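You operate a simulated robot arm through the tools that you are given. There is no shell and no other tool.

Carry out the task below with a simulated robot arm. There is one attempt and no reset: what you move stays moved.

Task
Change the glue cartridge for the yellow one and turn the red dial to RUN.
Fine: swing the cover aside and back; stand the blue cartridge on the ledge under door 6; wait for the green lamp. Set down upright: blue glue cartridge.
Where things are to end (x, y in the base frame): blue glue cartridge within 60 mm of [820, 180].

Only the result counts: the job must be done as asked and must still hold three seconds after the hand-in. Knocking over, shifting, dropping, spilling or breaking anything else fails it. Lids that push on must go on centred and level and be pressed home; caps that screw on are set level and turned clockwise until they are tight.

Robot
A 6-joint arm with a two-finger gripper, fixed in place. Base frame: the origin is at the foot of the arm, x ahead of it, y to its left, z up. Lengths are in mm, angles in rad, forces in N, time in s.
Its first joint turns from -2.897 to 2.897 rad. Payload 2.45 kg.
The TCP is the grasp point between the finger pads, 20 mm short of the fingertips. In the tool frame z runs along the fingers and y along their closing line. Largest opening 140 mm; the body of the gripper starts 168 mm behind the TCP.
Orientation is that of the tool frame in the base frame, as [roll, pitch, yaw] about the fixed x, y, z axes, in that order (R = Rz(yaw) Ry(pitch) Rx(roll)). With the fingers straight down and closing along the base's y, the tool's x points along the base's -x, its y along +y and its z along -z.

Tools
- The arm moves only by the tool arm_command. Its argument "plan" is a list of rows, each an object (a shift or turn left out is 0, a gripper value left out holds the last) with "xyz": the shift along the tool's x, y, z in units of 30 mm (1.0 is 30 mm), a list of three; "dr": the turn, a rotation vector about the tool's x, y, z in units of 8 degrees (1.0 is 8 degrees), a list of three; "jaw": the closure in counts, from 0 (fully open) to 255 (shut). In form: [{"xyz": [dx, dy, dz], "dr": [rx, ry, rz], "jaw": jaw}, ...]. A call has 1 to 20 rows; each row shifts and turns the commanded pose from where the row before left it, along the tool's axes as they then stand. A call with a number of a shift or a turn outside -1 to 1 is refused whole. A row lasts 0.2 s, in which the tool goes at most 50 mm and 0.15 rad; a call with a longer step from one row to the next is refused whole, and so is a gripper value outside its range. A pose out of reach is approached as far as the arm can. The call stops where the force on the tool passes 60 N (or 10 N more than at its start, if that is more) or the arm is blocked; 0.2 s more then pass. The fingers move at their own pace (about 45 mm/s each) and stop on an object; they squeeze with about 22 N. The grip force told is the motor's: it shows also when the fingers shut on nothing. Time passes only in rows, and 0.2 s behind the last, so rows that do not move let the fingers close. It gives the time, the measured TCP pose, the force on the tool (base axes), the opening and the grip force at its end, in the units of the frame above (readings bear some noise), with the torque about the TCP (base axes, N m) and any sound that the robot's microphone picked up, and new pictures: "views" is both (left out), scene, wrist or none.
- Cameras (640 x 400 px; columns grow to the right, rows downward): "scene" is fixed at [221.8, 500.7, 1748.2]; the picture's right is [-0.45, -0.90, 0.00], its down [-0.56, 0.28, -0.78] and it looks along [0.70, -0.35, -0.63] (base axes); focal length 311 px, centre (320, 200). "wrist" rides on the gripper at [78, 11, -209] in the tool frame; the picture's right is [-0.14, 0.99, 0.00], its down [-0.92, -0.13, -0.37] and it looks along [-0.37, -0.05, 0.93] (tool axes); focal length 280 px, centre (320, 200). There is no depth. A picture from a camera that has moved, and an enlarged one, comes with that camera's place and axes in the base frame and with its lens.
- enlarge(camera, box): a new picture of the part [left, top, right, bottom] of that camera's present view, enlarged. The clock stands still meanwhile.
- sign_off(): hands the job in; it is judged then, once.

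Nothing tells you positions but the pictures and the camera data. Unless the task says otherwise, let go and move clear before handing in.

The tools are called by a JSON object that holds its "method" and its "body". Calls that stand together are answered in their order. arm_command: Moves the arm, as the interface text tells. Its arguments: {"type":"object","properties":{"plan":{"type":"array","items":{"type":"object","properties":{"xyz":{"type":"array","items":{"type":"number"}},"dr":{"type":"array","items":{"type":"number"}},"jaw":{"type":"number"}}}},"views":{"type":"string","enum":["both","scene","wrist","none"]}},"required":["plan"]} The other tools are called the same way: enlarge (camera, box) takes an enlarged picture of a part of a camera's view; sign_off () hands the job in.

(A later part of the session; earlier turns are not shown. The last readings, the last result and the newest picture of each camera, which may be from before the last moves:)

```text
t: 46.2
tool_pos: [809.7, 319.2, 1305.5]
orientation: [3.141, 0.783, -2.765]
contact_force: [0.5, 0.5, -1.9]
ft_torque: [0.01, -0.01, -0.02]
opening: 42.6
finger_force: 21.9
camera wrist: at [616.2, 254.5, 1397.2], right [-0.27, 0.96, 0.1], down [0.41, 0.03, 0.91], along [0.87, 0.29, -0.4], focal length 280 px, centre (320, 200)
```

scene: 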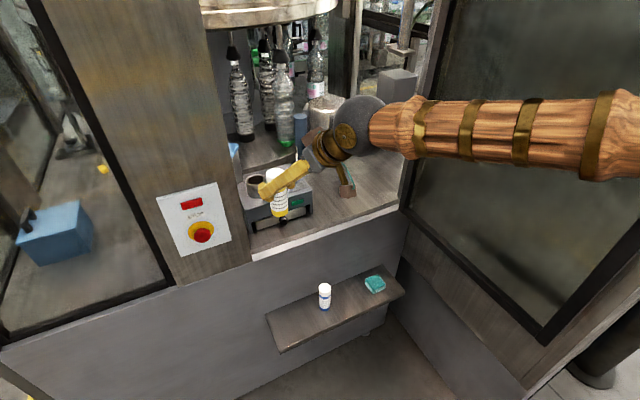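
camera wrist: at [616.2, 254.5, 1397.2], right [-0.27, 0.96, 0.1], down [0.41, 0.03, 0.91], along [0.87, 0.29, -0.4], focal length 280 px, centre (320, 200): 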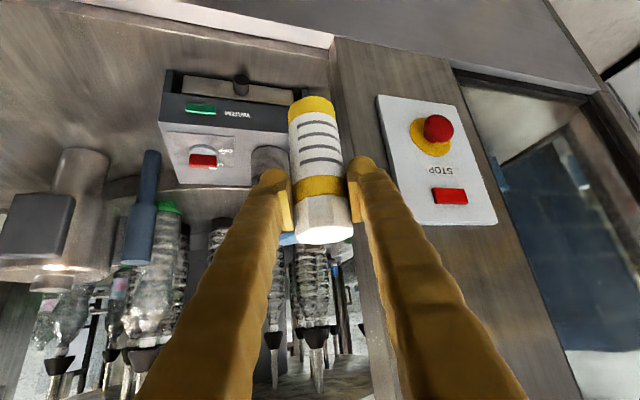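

Now I'll turn to the cup's yaw and carry the yellow cartridge over the cup at this height.

{"method": "arm_command", "body": {"plan": [{"dr": [0.504, 0, 0.504]}, {"xyz": [-0.637, -0.275, 0.637]}, {"xyz": [-0.637, -0.275, 0.637]}, {"xyz": [-0.637, -0.275, 0.637]}, {"xyz": [-0.637, -0.275, 0.637]}, {"xyz": [-0.637, -0.275, 0.637]}, {"xyz": [-0.637, -0.275, 0.637]}, {"xyz": [-0.637, -0.275, 0.637]}, {"xyz": [-0.637, -0.275, 0.637]}, {"xyz": [-0.637, -0.275, 0.637]}, {}, {}]}}

{"method": "enlarge", "body": {"camera": "wrist", "box": [200, 0, 440, 240]}}

{"method": "enlarge", "body": {"camera": "scene", "box": [220, 110, 320, 230]}}

```text
t: 48.8
tool_pos: [1065.7, 315.6, 1304.5]
orientation: [-3.141, 0.784, -2.864]
contact_force: [-0.2, 0.1, -1.9]
ft_torque: [-0.01, -0.01, 0.01]
opening: 42.8
finger_force: 21.5
camera wrist: at [865.5, 269.6, 1395.8], right [-0.18, 0.98, 0.1], down [0.41, -0.02, 0.91], along [0.89, 0.2, -0.4], focal length 280 px, centre (320, 200)
```

scene: 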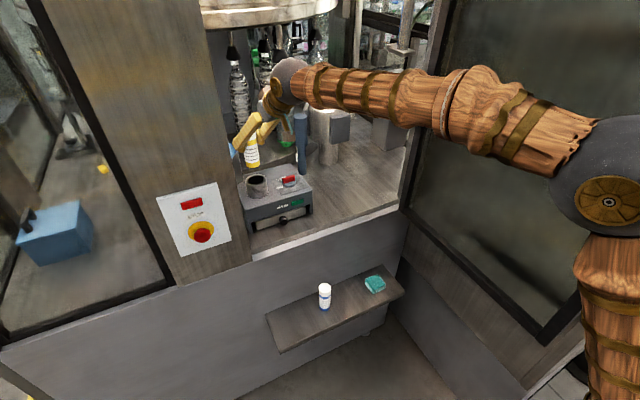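
wrist: 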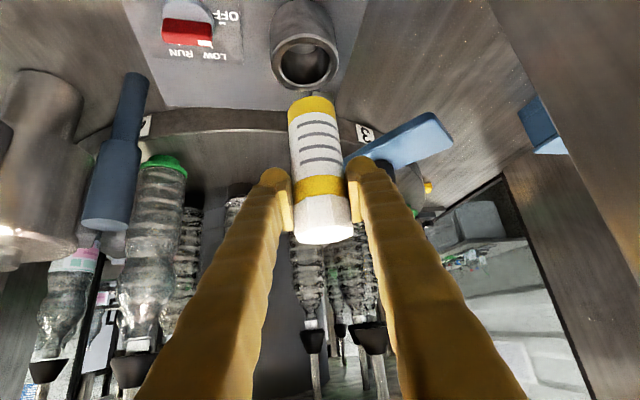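

```text
1.67 times, centred on (320, 120) of wrist
camera zoom: at [865.5, 269.6, 1395.8], right [-0.18, 0.98, 0.1], down [0.41, -0.02, 0.91], along [0.89, 0.2, -0.4], focal length 467 px, centre (320, 333)
```

zoom: 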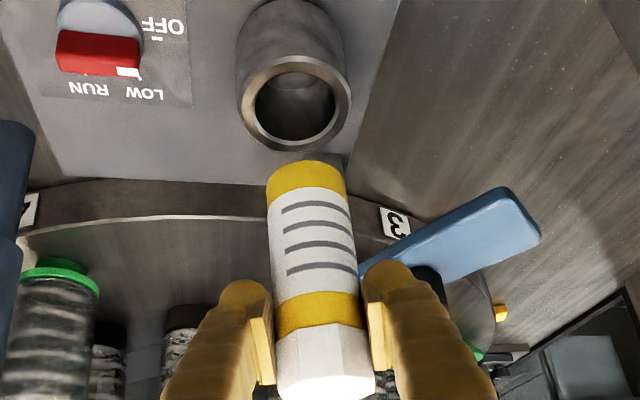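

```text
3.33 times, centred on (270, 170) of scene
camera zoom: at [221.8, 500.7, 1748.2], right [-0.45, -0.9, 0.0], down [-0.56, 0.28, -0.78], along [0.7, -0.35, -0.63], focal length 1037 px, centre (487, 300)
```

zoom: 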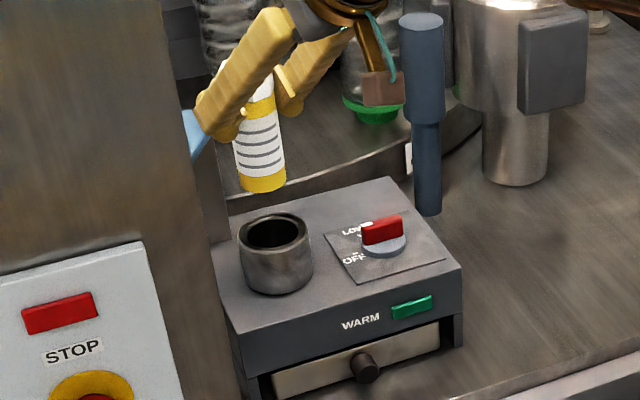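

The cartridge is over the cup, offset by only 1–2 mm. I'll apply a small correction and lower it to just above the rim to check.

{"method": "arm_command", "body": {"plan": [{"xyz": [0.037, -0.04, -0.037]}, {"xyz": [0.4, 0, 0.4]}, {"xyz": [0.4, 0, 0.4]}, {"xyz": [0.4, 0, 0.4]}, {}]}}

{"method": "enlarge", "body": {"camera": "wrist", "box": [240, 0, 380, 140]}}

{"method": "enlarge", "body": {"camera": "scene", "box": [230, 140, 290, 210]}}

```text
t: 50.0
tool_pos: [1063.3, 313.3, 1253.6]
orientation: [3.141, 0.783, -2.863]
contact_force: [-0.5, -0.1, -1.5]
ft_torque: [0.03, 0.0, -0.01]
opening: 42.9
finger_force: 22.3
camera wrist: at [864.0, 268.6, 1344.8], right [-0.18, 0.98, 0.1], down [0.41, -0.02, 0.91], along [0.89, 0.2, -0.4], focal length 280 px, centre (320, 200)
```

scene: 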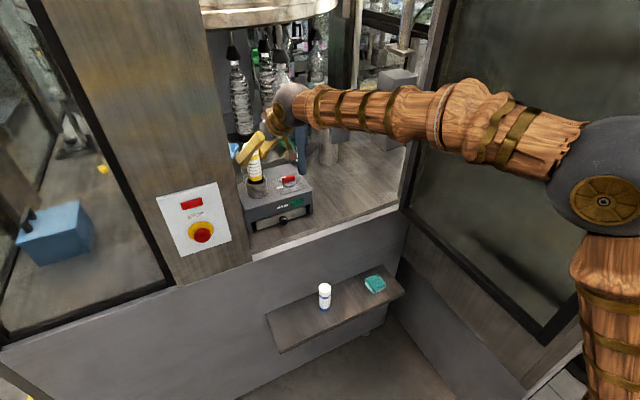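
wrist: 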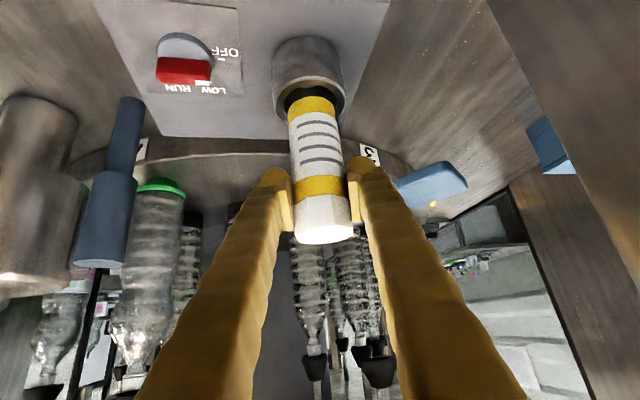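

```text
2.86 times, centred on (310, 70) of wrist
camera zoom: at [864.0, 268.6, 1344.8], right [-0.18, 0.98, 0.1], down [0.41, -0.02, 0.91], along [0.89, 0.2, -0.4], focal length 801 px, centre (349, 571)
```

zoom: 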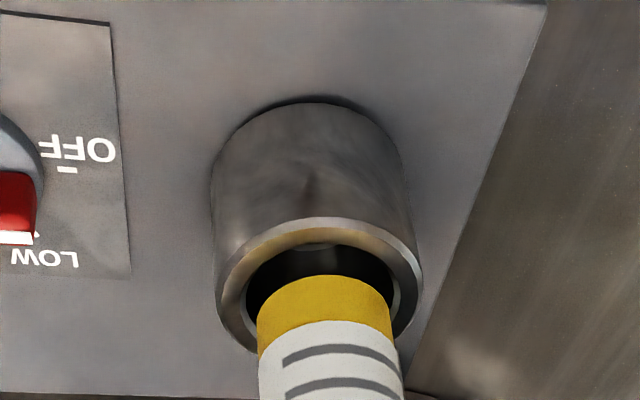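

```text
5.71 times, centred on (260, 175) of scene
camera zoom: at [221.8, 500.7, 1748.2], right [-0.45, -0.9, 0.0], down [-0.56, 0.28, -0.78], along [0.7, -0.35, -0.63], focal length 1777 px, centre (663, 343)
```

zoom: 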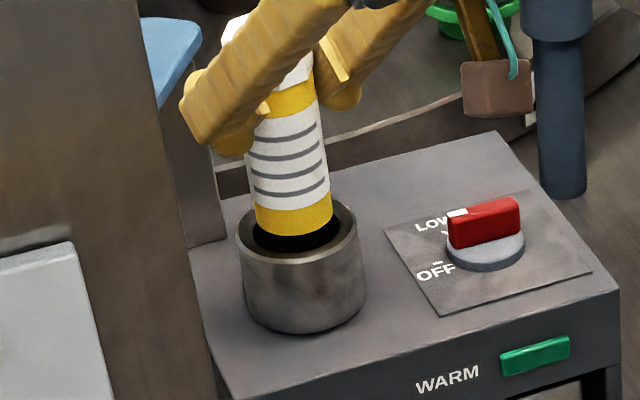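

It's well centred over the opening. Lowering gently into the cup.

{"method": "arm_command", "body": {"plan": [{"xyz": [0.15, 0, 0.15]}, {"xyz": [0.15, 0, 0.15]}, {"xyz": [0.15, 0, 0.15]}, {"xyz": [0.15, 0, 0.15]}, {}]}}

{"method": "enlarge", "body": {"camera": "wrist", "box": [240, 20, 400, 160]}}

{"method": "enlarge", "body": {"camera": "scene", "box": [230, 140, 290, 210]}}

```text
t: 51.2
tool_pos: [1063.5, 312.5, 1227.2]
orientation: [3.14, 0.785, -2.863]
contact_force: [0.8, -0.2, -2.9]
ft_torque: [0.02, -0.02, 0.02]
opening: 42.9
finger_force: 22.1
camera wrist: at [863.7, 268.2, 1319.3], right [-0.18, 0.98, 0.1], down [0.41, -0.02, 0.91], along [0.89, 0.2, -0.4], focal length 280 px, centre (320, 200)
```

scene: 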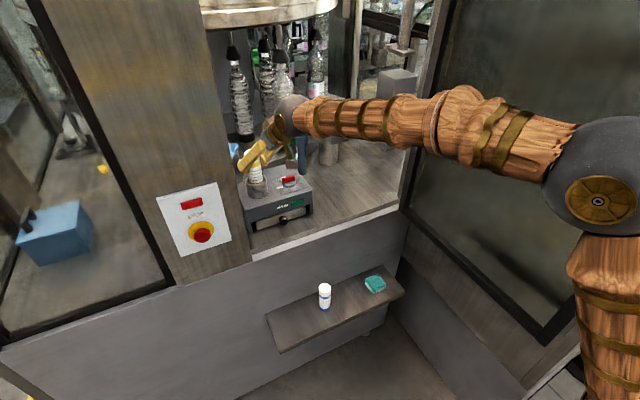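
wrist: 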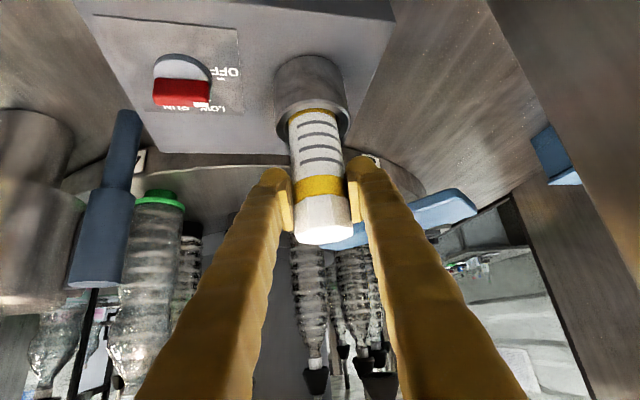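

```text
2.86 times, centred on (320, 90) of wrist
camera zoom: at [863.7, 268.2, 1319.3], right [-0.18, 0.98, 0.1], down [0.41, -0.02, 0.91], along [0.89, 0.2, -0.4], focal length 801 px, centre (320, 514)
```

zoom: 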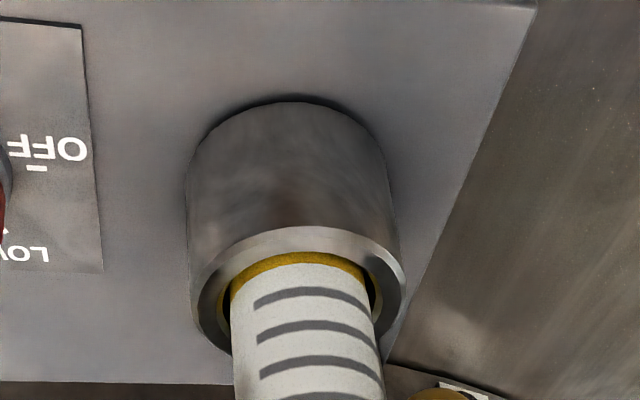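

```text
5.71 times, centred on (260, 175) of scene
camera zoom: at [221.8, 500.7, 1748.2], right [-0.45, -0.9, 0.0], down [-0.56, 0.28, -0.78], along [0.7, -0.35, -0.63], focal length 1777 px, centre (663, 343)
```

zoom: 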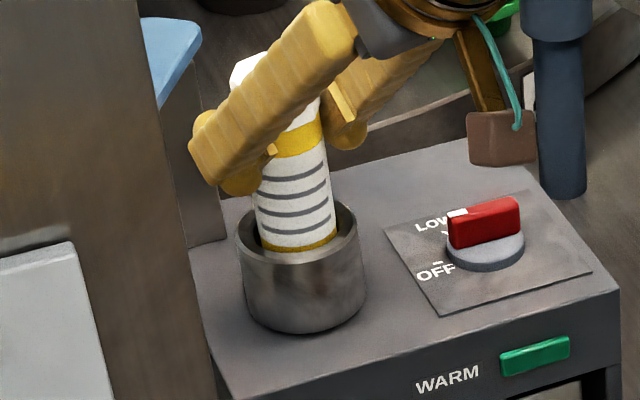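

It has entered the cup without touching. Continuing down to the floor of the cup.

{"method": "arm_command", "body": {"plan": [{"xyz": [0.15, 0.01, 0.15]}, {"xyz": [0.15, 0.01, 0.15]}, {"xyz": [0.15, 0.01, 0.15]}, {"xyz": [0.07, 0, 0.07]}, {}], "views": "none"}}

```text
t: 52.4
tool_pos: [1064.3, 314.3, 1206.6]
orientation: [-3.14, 0.784, -2.865]
contact_force: [-0.3, 0.8, -1.9]
ft_torque: [0.01, 0.04, 0.02]
opening: 42.6
finger_force: 21.8
```

{"method": "arm_command", "body": {"plan": [{"xyz": [0.07, 0, 0.07]}, {"xyz": [0.07, 0, 0.07]}, {}], "views": "none"}}

```text
t: 53.2
tool_pos: [1063.4, 316.4, 1199.0]
orientation: [3.141, 0.785, -2.863]
contact_force: [-0.8, -0.1, -2.9]
ft_torque: [-0.01, -0.02, 0.0]
opening: 42.7
finger_force: 21.6
```

{"method": "arm_command", "body": {"plan": [{"xyz": [0.06, -0.03, 0.06]}, {}], "views": "none"}}

{"method": "arm_command", "body": {"plan": [{"xyz": [0.05, 0, 0.05]}, {}], "views": "none"}}

```text
t: 53.8
tool_pos: [1063.2, 314.8, 1196.5]
orientation: [-3.14, 0.785, -2.863]
contact_force: [-0.2, 0.0, -2.4]
ft_torque: [-0.01, 0.03, 0.04]
opening: 42.9
finger_force: 22.0
```

```text
t: 54.4
tool_pos: [1062.5, 313.7, 1195.1]
orientation: [3.141, 0.784, -2.865]
contact_force: [-0.2, -0.1, -2.1]
ft_torque: [-0.01, 0.01, 0.03]
opening: 42.8
finger_force: 21.5
```

{"method": "arm_command", "body": {"plan": [{"xyz": [0.05, 0, 0.05]}, {}], "views": "none"}}

{"method": "arm_command", "body": {"plan": [{"xyz": [0.05, 0, 0.05]}, {}]}}

{"method": "enlarge", "body": {"camera": "wrist", "box": [200, 40, 440, 240]}}

```text
t: 55.0
tool_pos: [1063.3, 313.3, 1193.1]
orientation: [-3.141, 0.782, -2.865]
contact_force: [-1.0, 0.0, 1.9]
ft_torque: [0.08, 0.08, -0.01]
opening: 42.8
finger_force: 22.5
```

```text
t: 55.6
tool_pos: [1062.4, 313.5, 1191.8]
orientation: [-3.141, 0.786, -2.865]
contact_force: [3.4, -1.7, 18.7]
ft_torque: [0.05, -0.12, 0.01]
opening: 43.4
finger_force: 22.1
camera wrist: at [863.5, 268.2, 1283.8], right [-0.18, 0.98, 0.1], down [0.41, -0.02, 0.91], along [0.89, 0.2, -0.4], focal length 280 px, centre (320, 200)
```

scene: 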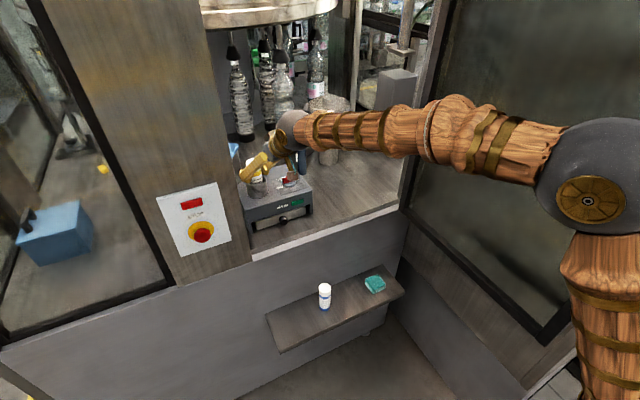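
wrist: 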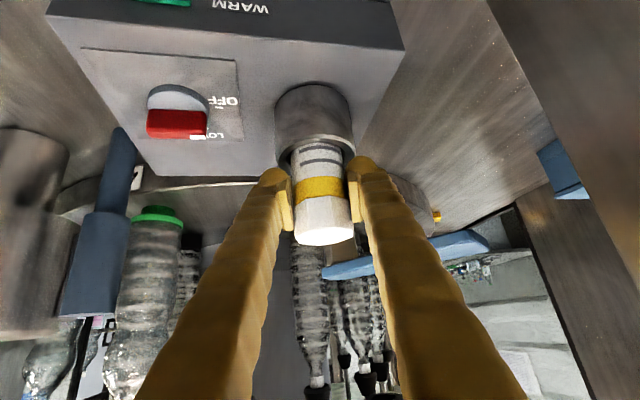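

```text
2.00 times, centred on (320, 140) of wrist
camera zoom: at [863.5, 268.2, 1283.8], right [-0.18, 0.98, 0.1], down [0.41, -0.02, 0.91], along [0.89, 0.2, -0.4], focal length 561 px, centre (320, 320)
```

zoom: 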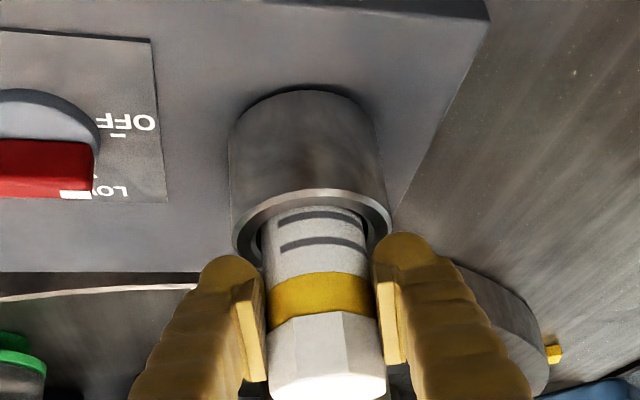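

Yellow is seated (floor contact, with the same two stripes above the rim as blue had). I'll relieve the push, release, back off and go above the open cover's knob.

{"method": "arm_command", "body": {"plan": [{"xyz": [-0.035, 0, -0.035]}, {"jaw": 200}, {"jaw": 150}, {"jaw": 110}, {}, {}, {"xyz": [0, 0, -0.5]}, {"xyz": [0, 0, -0.9]}, {"xyz": [0, 0, -0.9]}, {"xyz": [0, 0, -0.7]}, {}]}}

{"method": "enlarge", "body": {"camera": "wrist", "box": [240, 60, 460, 240]}}

```text
t: 58.0
tool_pos: [1001.6, 294.2, 1257.4]
orientation: [-3.141, 0.783, -2.865]
contact_force: [-0.4, 0.3, -0.7]
ft_torque: [0.05, -0.04, 0.0]
opening: 79.5
finger_force: 0.0
camera wrist: at [802.2, 249.7, 1348.6], right [-0.18, 0.98, 0.1], down [0.41, -0.02, 0.91], along [0.89, 0.2, -0.4], focal length 280 px, centre (320, 200)
```

scene: 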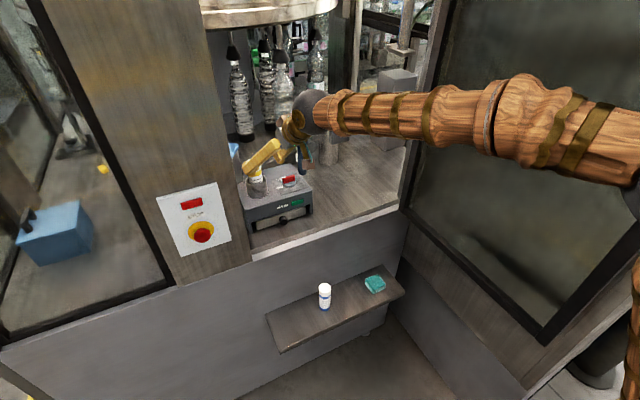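
wrist: 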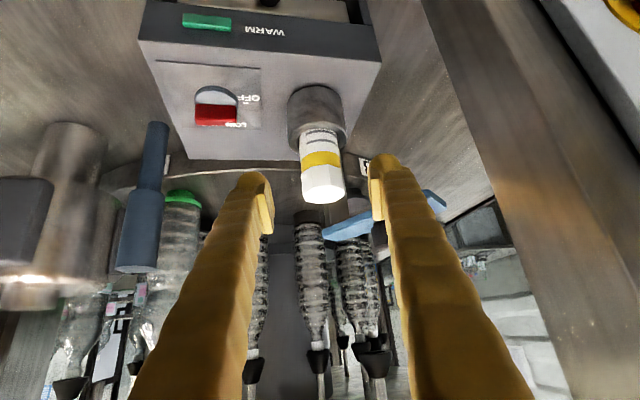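

```text
2.22 times, centred on (350, 150) of wrist
camera zoom: at [802.2, 249.7, 1348.6], right [-0.18, 0.98, 0.1], down [0.41, -0.02, 0.91], along [0.89, 0.2, -0.4], focal length 623 px, centre (253, 311)
```

zoom: 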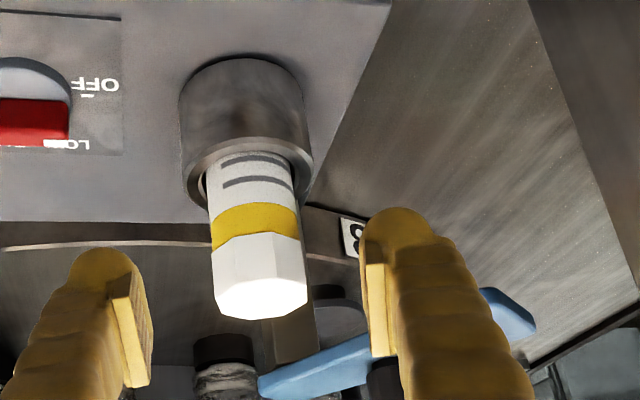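

Yellow stands upright in the cup. Next I'll go above the knob of the open cover.

{"method": "arm_command", "body": {"plan": [{"xyz": [-0.503, 0, -0.503], "jaw": 165}, {"xyz": [-0.503, 0, -0.503]}, {"xyz": [-0.503, 0, -0.503]}, {"dr": [-0.7, 0, -0.7]}, {"xyz": [-0.665, 0.326, 0.665]}, {"xyz": [-0.665, 0.326, 0.665]}, {"xyz": [-0.665, 0.326, 0.665]}, {"xyz": [-0.665, 0.326, 0.665]}, {"xyz": [-0.665, 0.326, 0.665]}, {}]}}

{"method": "enlarge", "body": {"camera": "wrist", "box": [200, 40, 440, 240]}}

```text
t: 60.2
tool_pos: [1111.8, 399.5, 1319.6]
orientation: [-3.141, 0.785, -2.726]
contact_force: [-0.2, 0.1, -0.1]
ft_torque: [0.0, -0.04, 0.01]
opening: 49.3
finger_force: 0.2
camera wrist: at [920.3, 326.5, 1412.2], right [-0.31, 0.95, 0.1], down [0.41, 0.04, 0.91], along [0.86, 0.32, -0.4], focal length 280 px, centre (320, 200)
```

scene: 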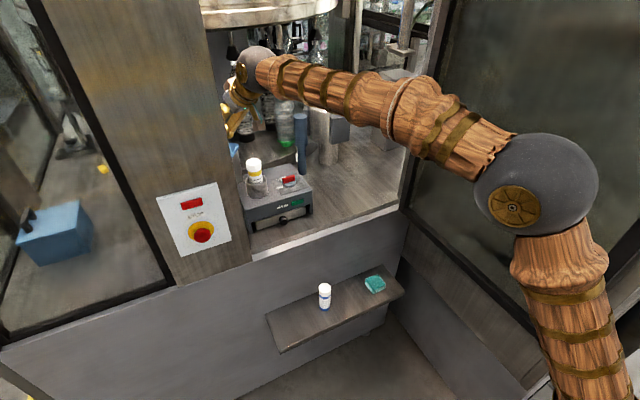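
wrist: 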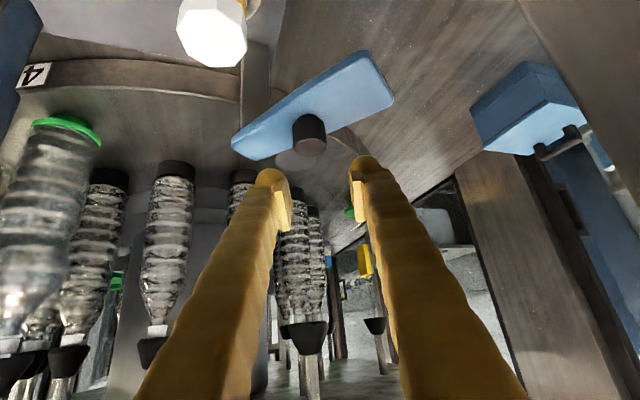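

```text
2.00 times, centred on (320, 140) of wrist
camera zoom: at [920.3, 326.5, 1412.2], right [-0.31, 0.95, 0.1], down [0.41, 0.04, 0.91], along [0.86, 0.32, -0.4], focal length 561 px, centre (320, 320)
```

zoom: 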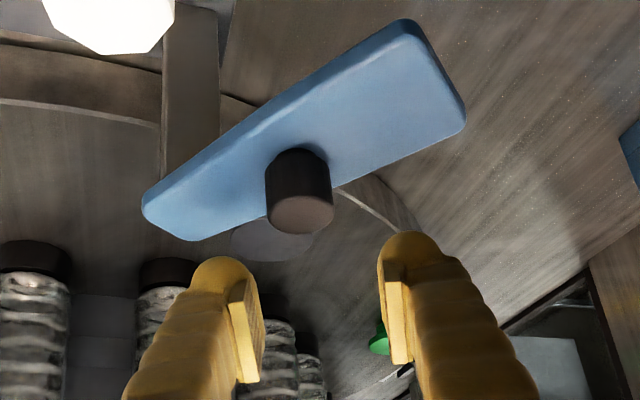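

The knob is just ahead and slightly left. I'll adjust 4 mm and lower the cage over it.

{"method": "arm_command", "body": {"plan": [{"xyz": [0, -0.13, 0]}, {"xyz": [0.34, 0, 0.34]}, {"xyz": [0.34, 0, 0.34]}, {"xyz": [0.34, 0, 0.34]}, {}], "views": "wrist"}}

{"method": "enlarge", "body": {"camera": "wrist", "box": [200, 40, 440, 240]}}

```text
t: 61.4
tool_pos: [1112.1, 394.2, 1275.4]
orientation: [-3.141, 0.783, -2.726]
contact_force: [-0.4, 0.8, 0.0]
ft_torque: [0.03, 0.01, 0.0]
opening: 49.6
finger_force: 0.0
camera wrist: at [921.9, 322.4, 1367.9], right [-0.31, 0.95, 0.1], down [0.41, 0.04, 0.91], along [0.86, 0.32, -0.4], focal length 280 px, centre (320, 200)
```

wrist: 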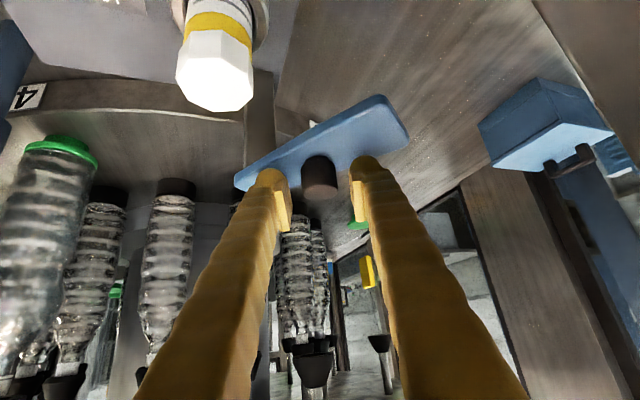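

```text
2.00 times, centred on (320, 140) of wrist
camera zoom: at [921.9, 322.4, 1367.9], right [-0.31, 0.95, 0.1], down [0.41, 0.04, 0.91], along [0.86, 0.32, -0.4], focal length 561 px, centre (320, 320)
```

zoom: 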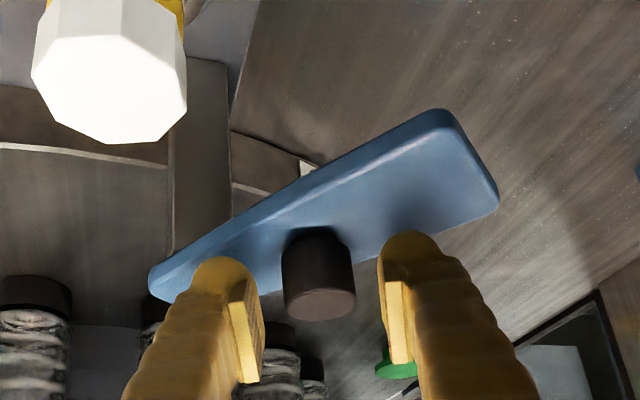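

The knob is centred in the cage. I'll tighten the cage and trace the arc back.

{"method": "arm_command", "body": {"plan": [{"jaw": 195}, {"jaw": 195}, {"xyz": [0.236, -0.18, -0.236], "dr": [0.177, 0, 0.177]}, {"xyz": [0.208, -0.24, -0.208], "dr": [0.177, 0, 0.177]}, {"xyz": [0.2, -0.394, -0.2], "dr": [0.177, 0, 0.177]}, {"xyz": [0.189, -0.474, -0.189], "dr": [0.177, 0, 0.177]}, {}]}}

{"method": "enlarge", "body": {"camera": "wrist", "box": [200, 40, 440, 240]}}

```text
t: 63.0
tool_pos: [1093.5, 345.9, 1276.0]
orientation: [-3.142, 0.786, -2.866]
contact_force: [0.2, -0.1, -0.3]
ft_torque: [0.05, 0.01, 0.03]
opening: 32.7
finger_force: 0.0
camera wrist: at [894.0, 300.9, 1368.8], right [-0.18, 0.98, 0.1], down [0.41, -0.02, 0.91], along [0.89, 0.2, -0.4], focal length 280 px, centre (320, 200)
```

scene: 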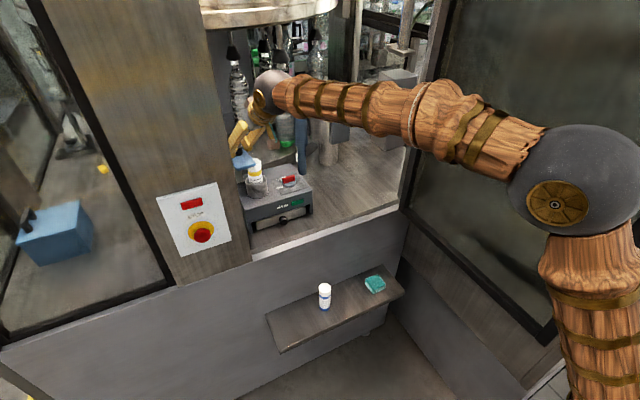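
wrist: 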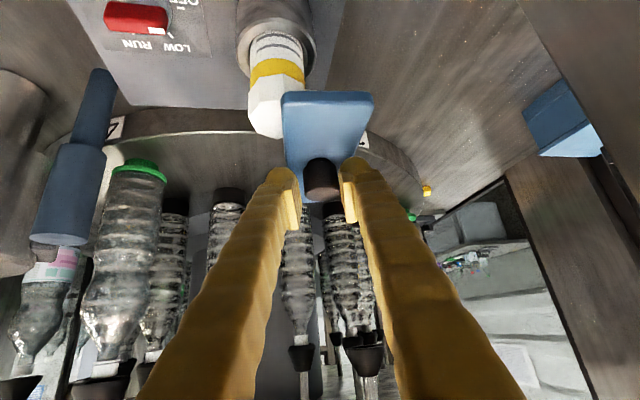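

```text
2.00 times, centred on (320, 140) of wrist
camera zoom: at [894.0, 300.9, 1368.8], right [-0.18, 0.98, 0.1], down [0.41, -0.02, 0.91], along [0.89, 0.2, -0.4], focal length 561 px, centre (320, 320)
```

zoom: 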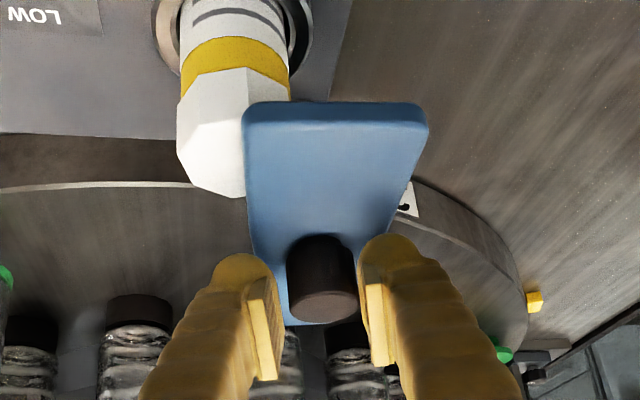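

The cover follows nicely. Continuing towards the closed position.

{"method": "arm_command", "body": {"plan": [{"xyz": [0, -0.3, 0]}, {"xyz": [-0.03, -0.3, 0.03]}, {}]}}

{"method": "enlarge", "body": {"camera": "wrist", "box": [200, 40, 440, 240]}}

```text
t: 63.8
tool_pos: [1099.7, 328.8, 1276.5]
orientation: [-3.141, 0.784, -2.865]
contact_force: [-0.5, 0.5, 0.2]
ft_torque: [0.0, 0.03, 0.02]
opening: 33.2
finger_force: 0.1
camera wrist: at [900.1, 283.9, 1368.6], right [-0.18, 0.98, 0.1], down [0.41, -0.02, 0.91], along [0.89, 0.2, -0.4], focal length 280 px, centre (320, 200)
```

scene: 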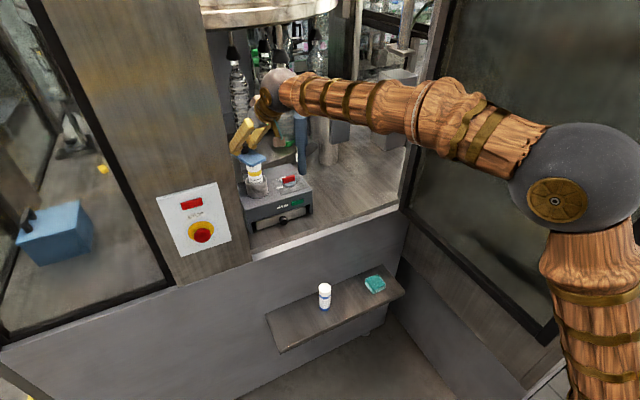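
wrist: 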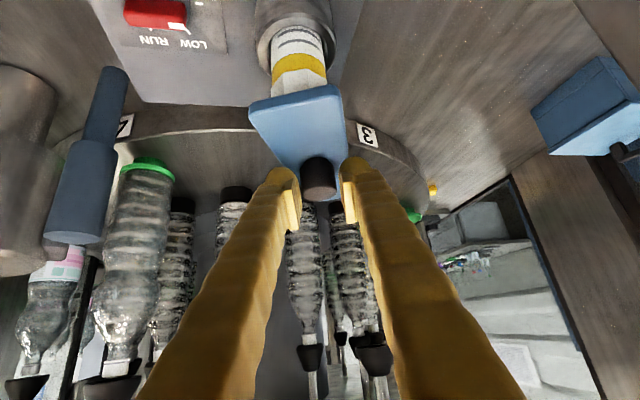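

```text
2.00 times, centred on (320, 140) of wrist
camera zoom: at [900.1, 283.9, 1368.6], right [-0.18, 0.98, 0.1], down [0.41, -0.02, 0.91], along [0.89, 0.2, -0.4], focal length 561 px, centre (320, 320)
```

zoom: 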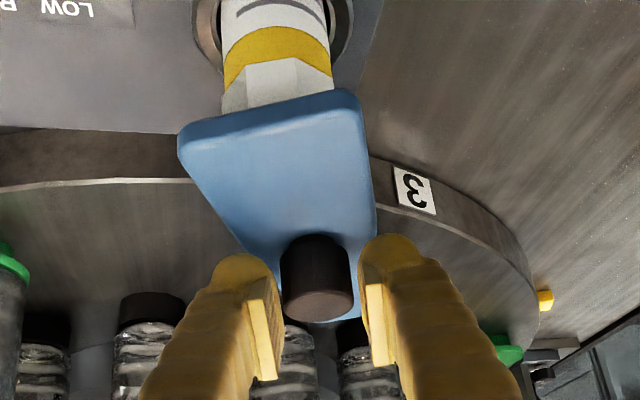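

Nearly closed. I'll creep until the stop is felt.

{"method": "arm_command", "body": {"plan": [{"xyz": [0, -0.1, 0]}, {"xyz": [0, -0.1, 0]}, {}], "views": "wrist"}}

{"method": "enlarge", "body": {"camera": "wrist", "box": [240, 60, 400, 220]}}

```text
t: 64.6
tool_pos: [1101.3, 321.6, 1277.9]
orientation: [-3.141, 0.783, -2.865]
contact_force: [-0.3, 7.5, 0.5]
ft_torque: [0.06, -0.06, 0.02]
opening: 38.2
finger_force: 4.0
camera wrist: at [901.4, 278.7, 1368.6], right [-0.18, 0.98, 0.1], down [0.41, -0.02, 0.91], along [0.89, 0.2, -0.4], focal length 280 px, centre (320, 200)
```

wrist: 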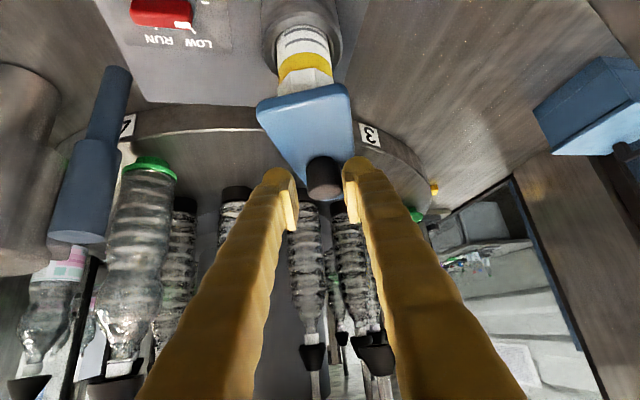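

```text
2.50 times, centred on (320, 140) of wrist
camera zoom: at [901.4, 278.7, 1368.6], right [-0.18, 0.98, 0.1], down [0.41, -0.02, 0.91], along [0.89, 0.2, -0.4], focal length 701 px, centre (320, 350)
```

zoom: 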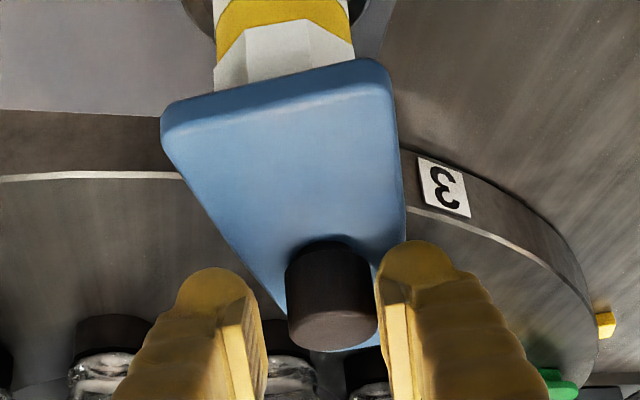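

The stop is felt lightly and the cover is closed over the yellow cartridge. I'll release the knob, rise, and move in front of the dial with the fingers closed.

{"method": "arm_command", "body": {"plan": [{"xyz": [0, 0.1, 0], "jaw": 165}, {"jaw": 165}, {"xyz": [-0.53, 0, -0.53]}, {"xyz": [-0.53, 0, -0.53]}, {"xyz": [0.55, -0.577, -0.55]}, {"xyz": [0.55, -0.577, -0.55]}, {"xyz": [0.55, -0.577, -0.55]}, {"xyz": [0.55, -0.577, -0.55]}, {"dr": [0.69, 0, 0.69], "jaw": 255}, {"jaw": 255}, {"jaw": 255}]}}

{"method": "enlarge", "body": {"camera": "scene", "box": [220, 120, 330, 230]}}

{"method": "enlarge", "body": {"camera": "wrist", "box": [220, 0, 460, 200]}}

```text
t: 67.0
tool_pos: [1029.1, 232.9, 1321.3]
orientation: [-3.141, 0.784, -3.003]
contact_force: [-0.5, 0.0, -0.5]
ft_torque: [0.01, 0.01, -0.02]
opening: 0.0
finger_force: 16.6
camera wrist: at [825.3, 216.3, 1413.5], right [-0.04, 0.99, 0.1], down [0.41, -0.07, 0.91], along [0.91, 0.08, -0.4], focal length 280 px, centre (320, 200)
```

scene: 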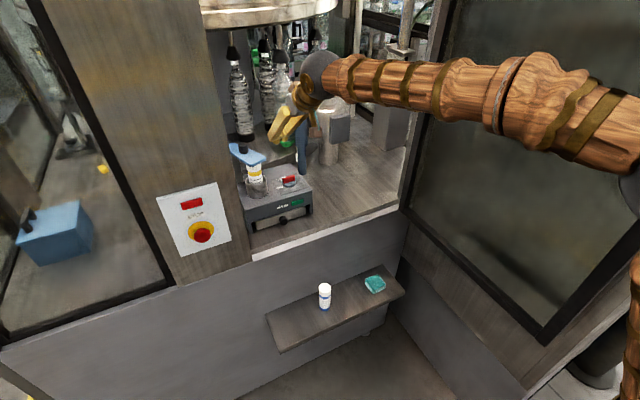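
wrist: 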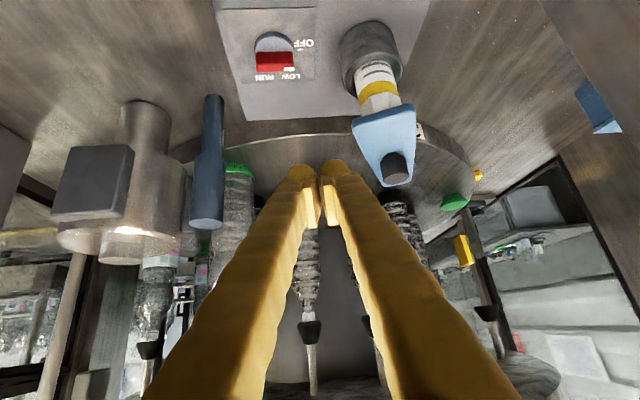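

```text
3.64 times, centred on (275, 175) of scene
camera zoom: at [221.8, 500.7, 1748.2], right [-0.45, -0.9, 0.0], down [-0.56, 0.28, -0.78], along [0.7, -0.35, -0.63], focal length 1131 px, centre (484, 291)
```

zoom: 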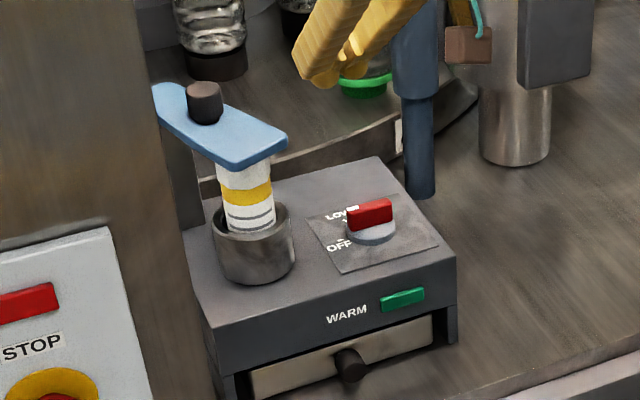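

```text
2.00 times, centred on (340, 100) of wrist
camera zoom: at [825.3, 216.3, 1413.5], right [-0.04, 0.99, 0.1], down [0.41, -0.07, 0.91], along [0.91, 0.08, -0.4], focal length 561 px, centre (280, 400)
```

zoom: 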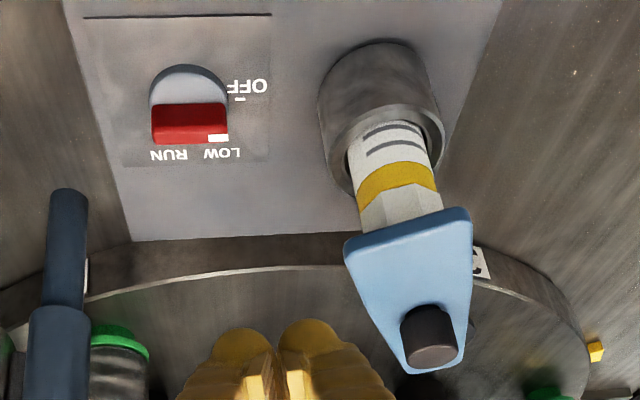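

The cover is back in its original closed position over yellow. I'll lower the closed fingertips in front of the +y end of the dial bar (bar about z 1104–1127, centre about (1071, 200)).

{"method": "arm_command", "body": {"plan": [{"xyz": [0, -0.3, 0]}, {"xyz": [0.66, 0, 0.66]}, {"xyz": [0.66, 0, 0.66]}, {"xyz": [0.66, 0, 0.66]}, {"xyz": [0.66, 0, 0.66]}, {"xyz": [0.66, 0, 0.66]}, {"xyz": [0.5, 0, 0.5]}, {}]}}

{"method": "enlarge", "body": {"camera": "scene", "box": [230, 140, 330, 230]}}

{"method": "enlarge", "body": {"camera": "wrist", "box": [220, 60, 420, 220]}}

```text
t: 68.8
tool_pos: [1029.5, 226.5, 1159.1]
orientation: [-3.14, 0.783, -3.001]
contact_force: [0.4, 0.1, 0.3]
ft_torque: [-0.01, 0.04, 0.03]
opening: 0.1
finger_force: 21.9
camera wrist: at [826.2, 207.8, 1251.4], right [-0.04, 0.99, 0.1], down [0.41, -0.07, 0.91], along [0.91, 0.08, -0.4], focal length 280 px, centre (320, 200)
```

scene: 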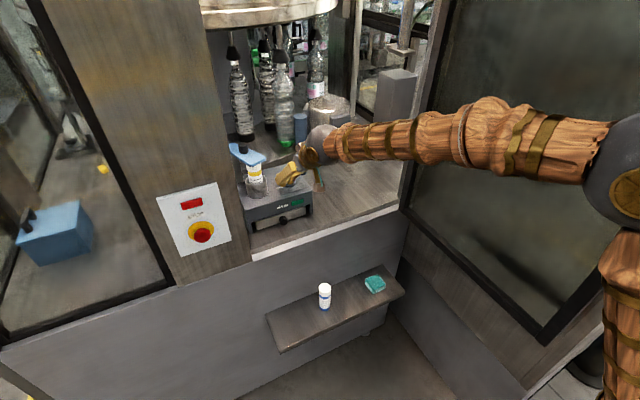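
wrist: 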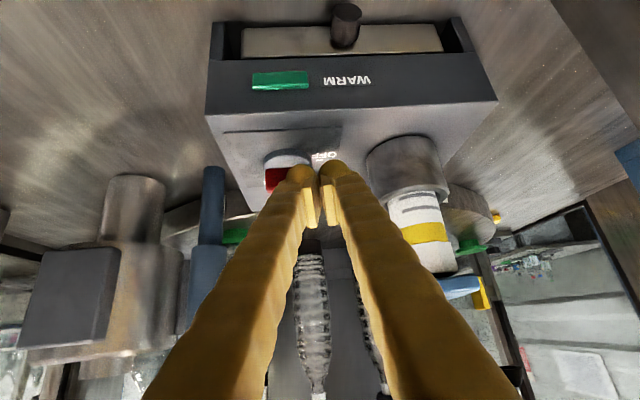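

```text
4.44 times, centred on (280, 185) of scene
camera zoom: at [221.8, 500.7, 1748.2], right [-0.45, -0.9, 0.0], down [-0.56, 0.28, -0.78], along [0.7, -0.35, -0.63], focal length 1382 px, centre (498, 267)
```

zoom: 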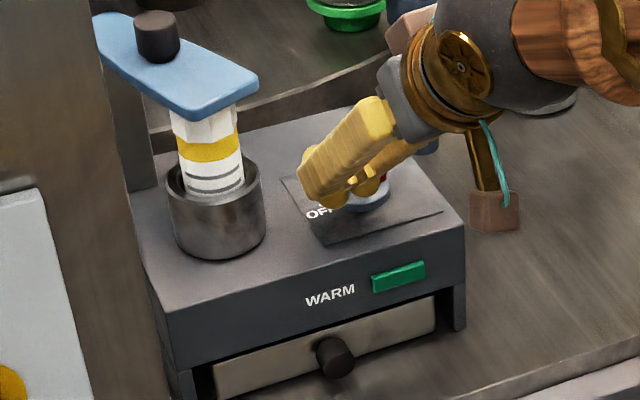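

```text
2.50 times, centred on (320, 140) of wrist
camera zoom: at [826.2, 207.8, 1251.4], right [-0.04, 0.99, 0.1], down [0.41, -0.07, 0.91], along [0.91, 0.08, -0.4], focal length 701 px, centre (320, 350)
```

zoom: 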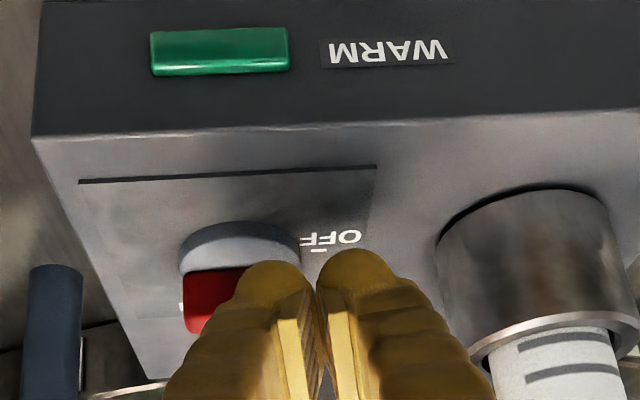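

The fingertips are just above the OFF label, left of the bar. I'll shift slightly to +y, lower to bar height and move forward towards the bar's +y end.

{"method": "arm_command", "body": {"plan": [{"xyz": [0, 0.22, 0]}, {"xyz": [0.4, 0, 0.4]}, {"xyz": [-0.2, 0, 0.2]}, {"xyz": [-0.2, 0, 0.2]}, {}]}}

{"method": "enlarge", "body": {"camera": "scene", "box": [250, 150, 320, 220]}}

{"method": "enlarge", "body": {"camera": "wrist", "box": [220, 80, 420, 240]}}

```text
t: 70.0
tool_pos: [1045.8, 233.1, 1143.0]
orientation: [3.141, 0.784, -3.002]
contact_force: [-5.2, 0.4, 4.0]
ft_torque: [0.04, -0.06, -0.07]
opening: 0.0
finger_force: 22.3
camera wrist: at [842.6, 216.5, 1235.5], right [-0.04, 0.99, 0.1], down [0.41, -0.07, 0.91], along [0.91, 0.08, -0.4], focal length 280 px, centre (320, 200)
```

scene: 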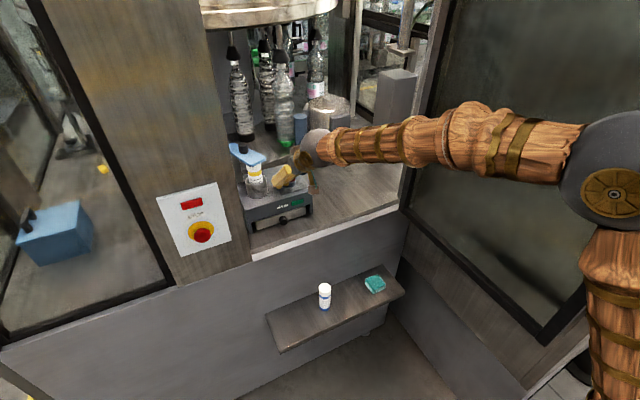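
wrist: 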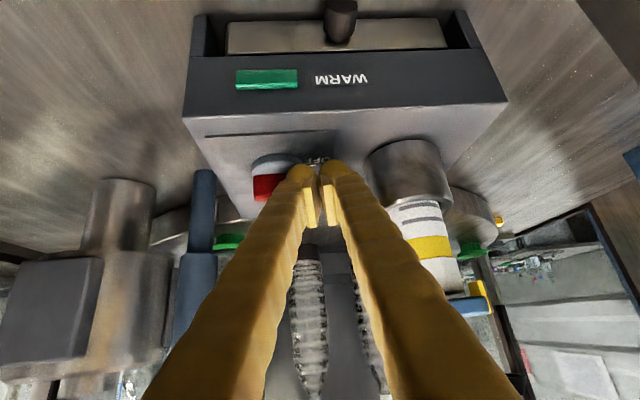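

```text
5.71 times, centred on (285, 185) of scene
camera zoom: at [221.8, 500.7, 1748.2], right [-0.45, -0.9, 0.0], down [-0.56, 0.28, -0.78], along [0.7, -0.35, -0.63], focal length 1777 px, centre (520, 286)
```

zoom: 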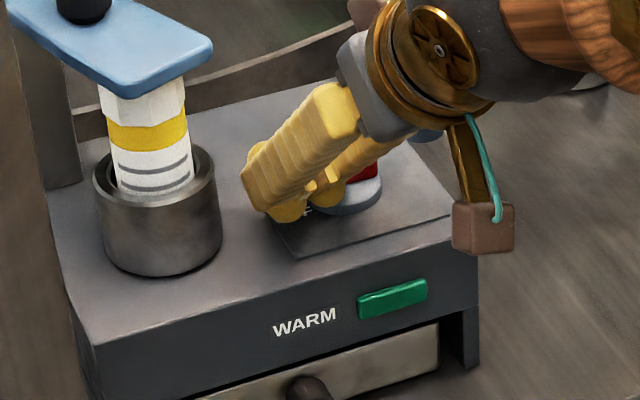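

```text
2.50 times, centred on (320, 160) of wrist
camera zoom: at [842.6, 216.5, 1235.5], right [-0.04, 0.99, 0.1], down [0.41, -0.07, 0.91], along [0.91, 0.08, -0.4], focal length 701 px, centre (320, 300)
```

zoom: 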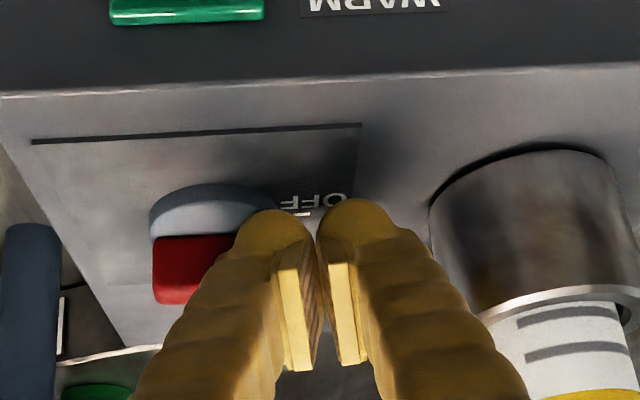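

I feel a light contact with the bar. Pushing forward in small steps and watching the dial.

{"method": "arm_command", "body": {"plan": [{"xyz": [-0.14, 0, 0.14]}, {"xyz": [-0.14, 0, 0.14]}, {}]}}

{"method": "enlarge", "body": {"camera": "wrist", "box": [220, 80, 420, 240]}}

{"method": "enlarge", "body": {"camera": "scene", "box": [250, 150, 320, 220]}}

```text
t: 70.8
tool_pos: [1057.5, 235.6, 1143.2]
orientation: [3.141, 0.785, -3.003]
contact_force: [0.1, 0.6, 0.2]
ft_torque: [-0.01, 0.0, 0.03]
opening: 0.0
finger_force: 22.2
camera wrist: at [854.3, 218.2, 1234.7], right [-0.04, 0.99, 0.1], down [0.41, -0.07, 0.91], along [0.91, 0.08, -0.4], focal length 280 px, centre (320, 200)
```

scene: 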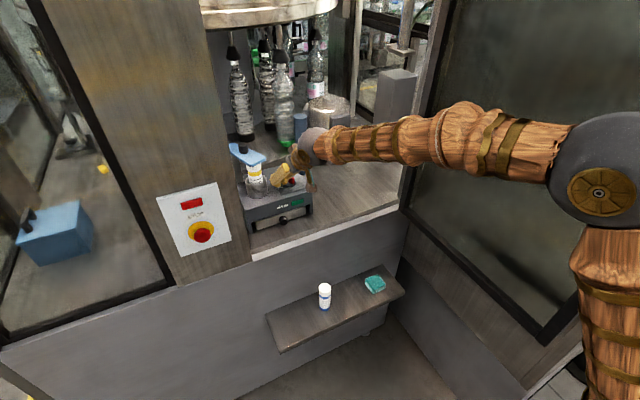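
wrist: 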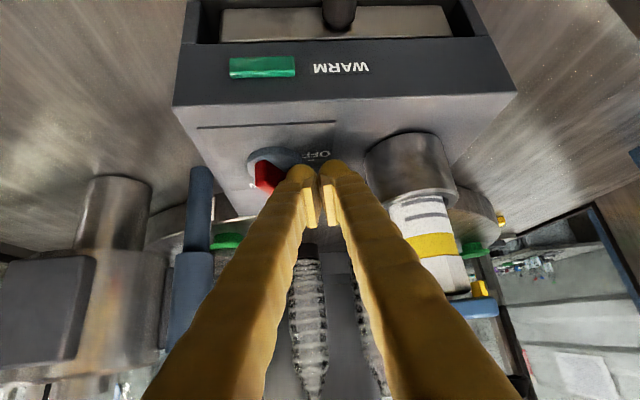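

```text
2.50 times, centred on (320, 160) of wrist
camera zoom: at [854.3, 218.2, 1234.7], right [-0.04, 0.99, 0.1], down [0.41, -0.07, 0.91], along [0.91, 0.08, -0.4], focal length 701 px, centre (320, 300)
```

zoom: 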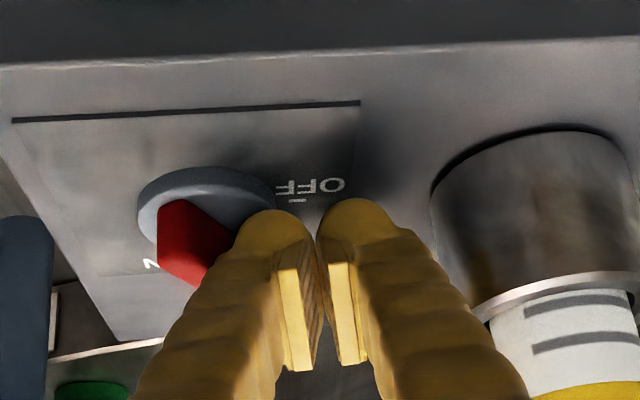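

```text
5.71 times, centred on (285, 185) of scene
camera zoom: at [221.8, 500.7, 1748.2], right [-0.45, -0.9, 0.0], down [-0.56, 0.28, -0.78], along [0.7, -0.35, -0.63], focal length 1777 px, centre (520, 286)
```

zoom: 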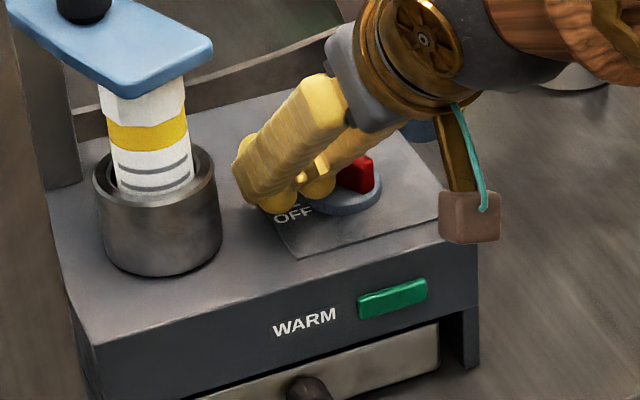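

The dial turned easily towards LOW. I'll lift away to see where it points.

{"method": "arm_command", "body": {"plan": [{"xyz": [0.2, 0, -0.2]}, {"xyz": [-0.66, 0, -0.66]}, {"xyz": [-0.66, 0, -0.66]}, {"xyz": [-0.66, 0, -0.66]}, {"xyz": [-0.66, 0, -0.66]}, {}]}}

{"method": "enlarge", "body": {"camera": "wrist", "box": [220, 0, 420, 160]}}

{"method": "enlarge", "body": {"camera": "scene", "box": [250, 150, 320, 220]}}

```text
t: 72.2
tool_pos: [1050.2, 234.2, 1255.1]
orientation: [3.141, 0.784, -3.002]
contact_force: [-0.4, -0.1, 0.5]
ft_torque: [-0.01, -0.03, 0.02]
opening: 0.0
finger_force: 21.7
camera wrist: at [845.8, 217.6, 1347.4], right [-0.04, 0.99, 0.1], down [0.41, -0.07, 0.91], along [0.91, 0.08, -0.4], focal length 280 px, centre (320, 200)
```

scene: 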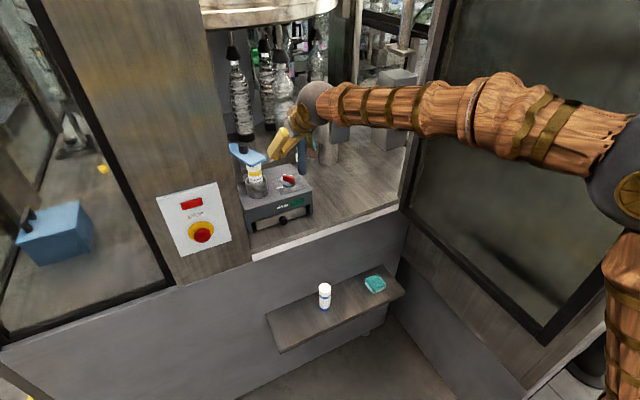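
wrist: 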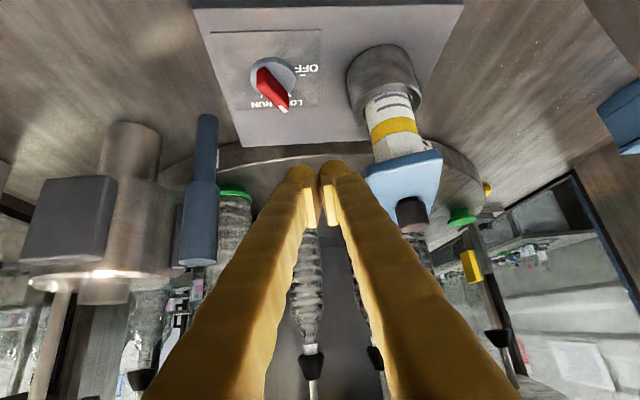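

```text
2.50 times, centred on (320, 80) of wrist
camera zoom: at [845.8, 217.6, 1347.4], right [-0.04, 0.99, 0.1], down [0.41, -0.07, 0.91], along [0.91, 0.08, -0.4], focal length 701 px, centre (320, 500)
```

zoom: 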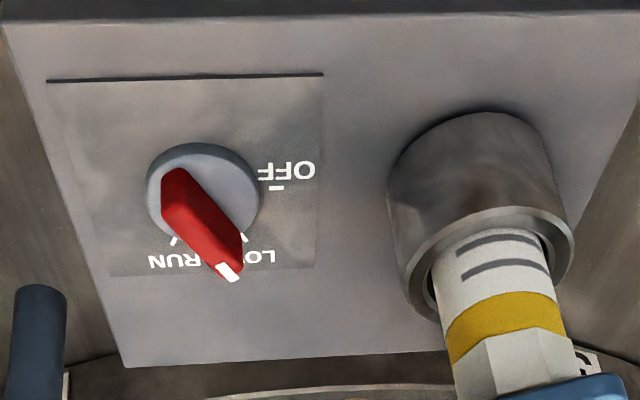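

```text
5.71 times, centred on (285, 185) of scene
camera zoom: at [221.8, 500.7, 1748.2], right [-0.45, -0.9, 0.0], down [-0.56, 0.28, -0.78], along [0.7, -0.35, -0.63], focal length 1777 px, centre (520, 286)
```

zoom: 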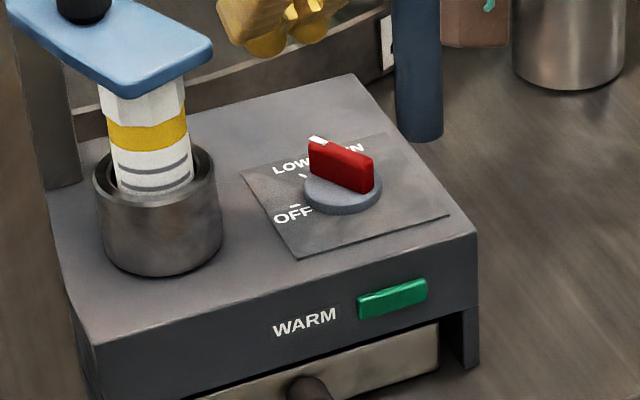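

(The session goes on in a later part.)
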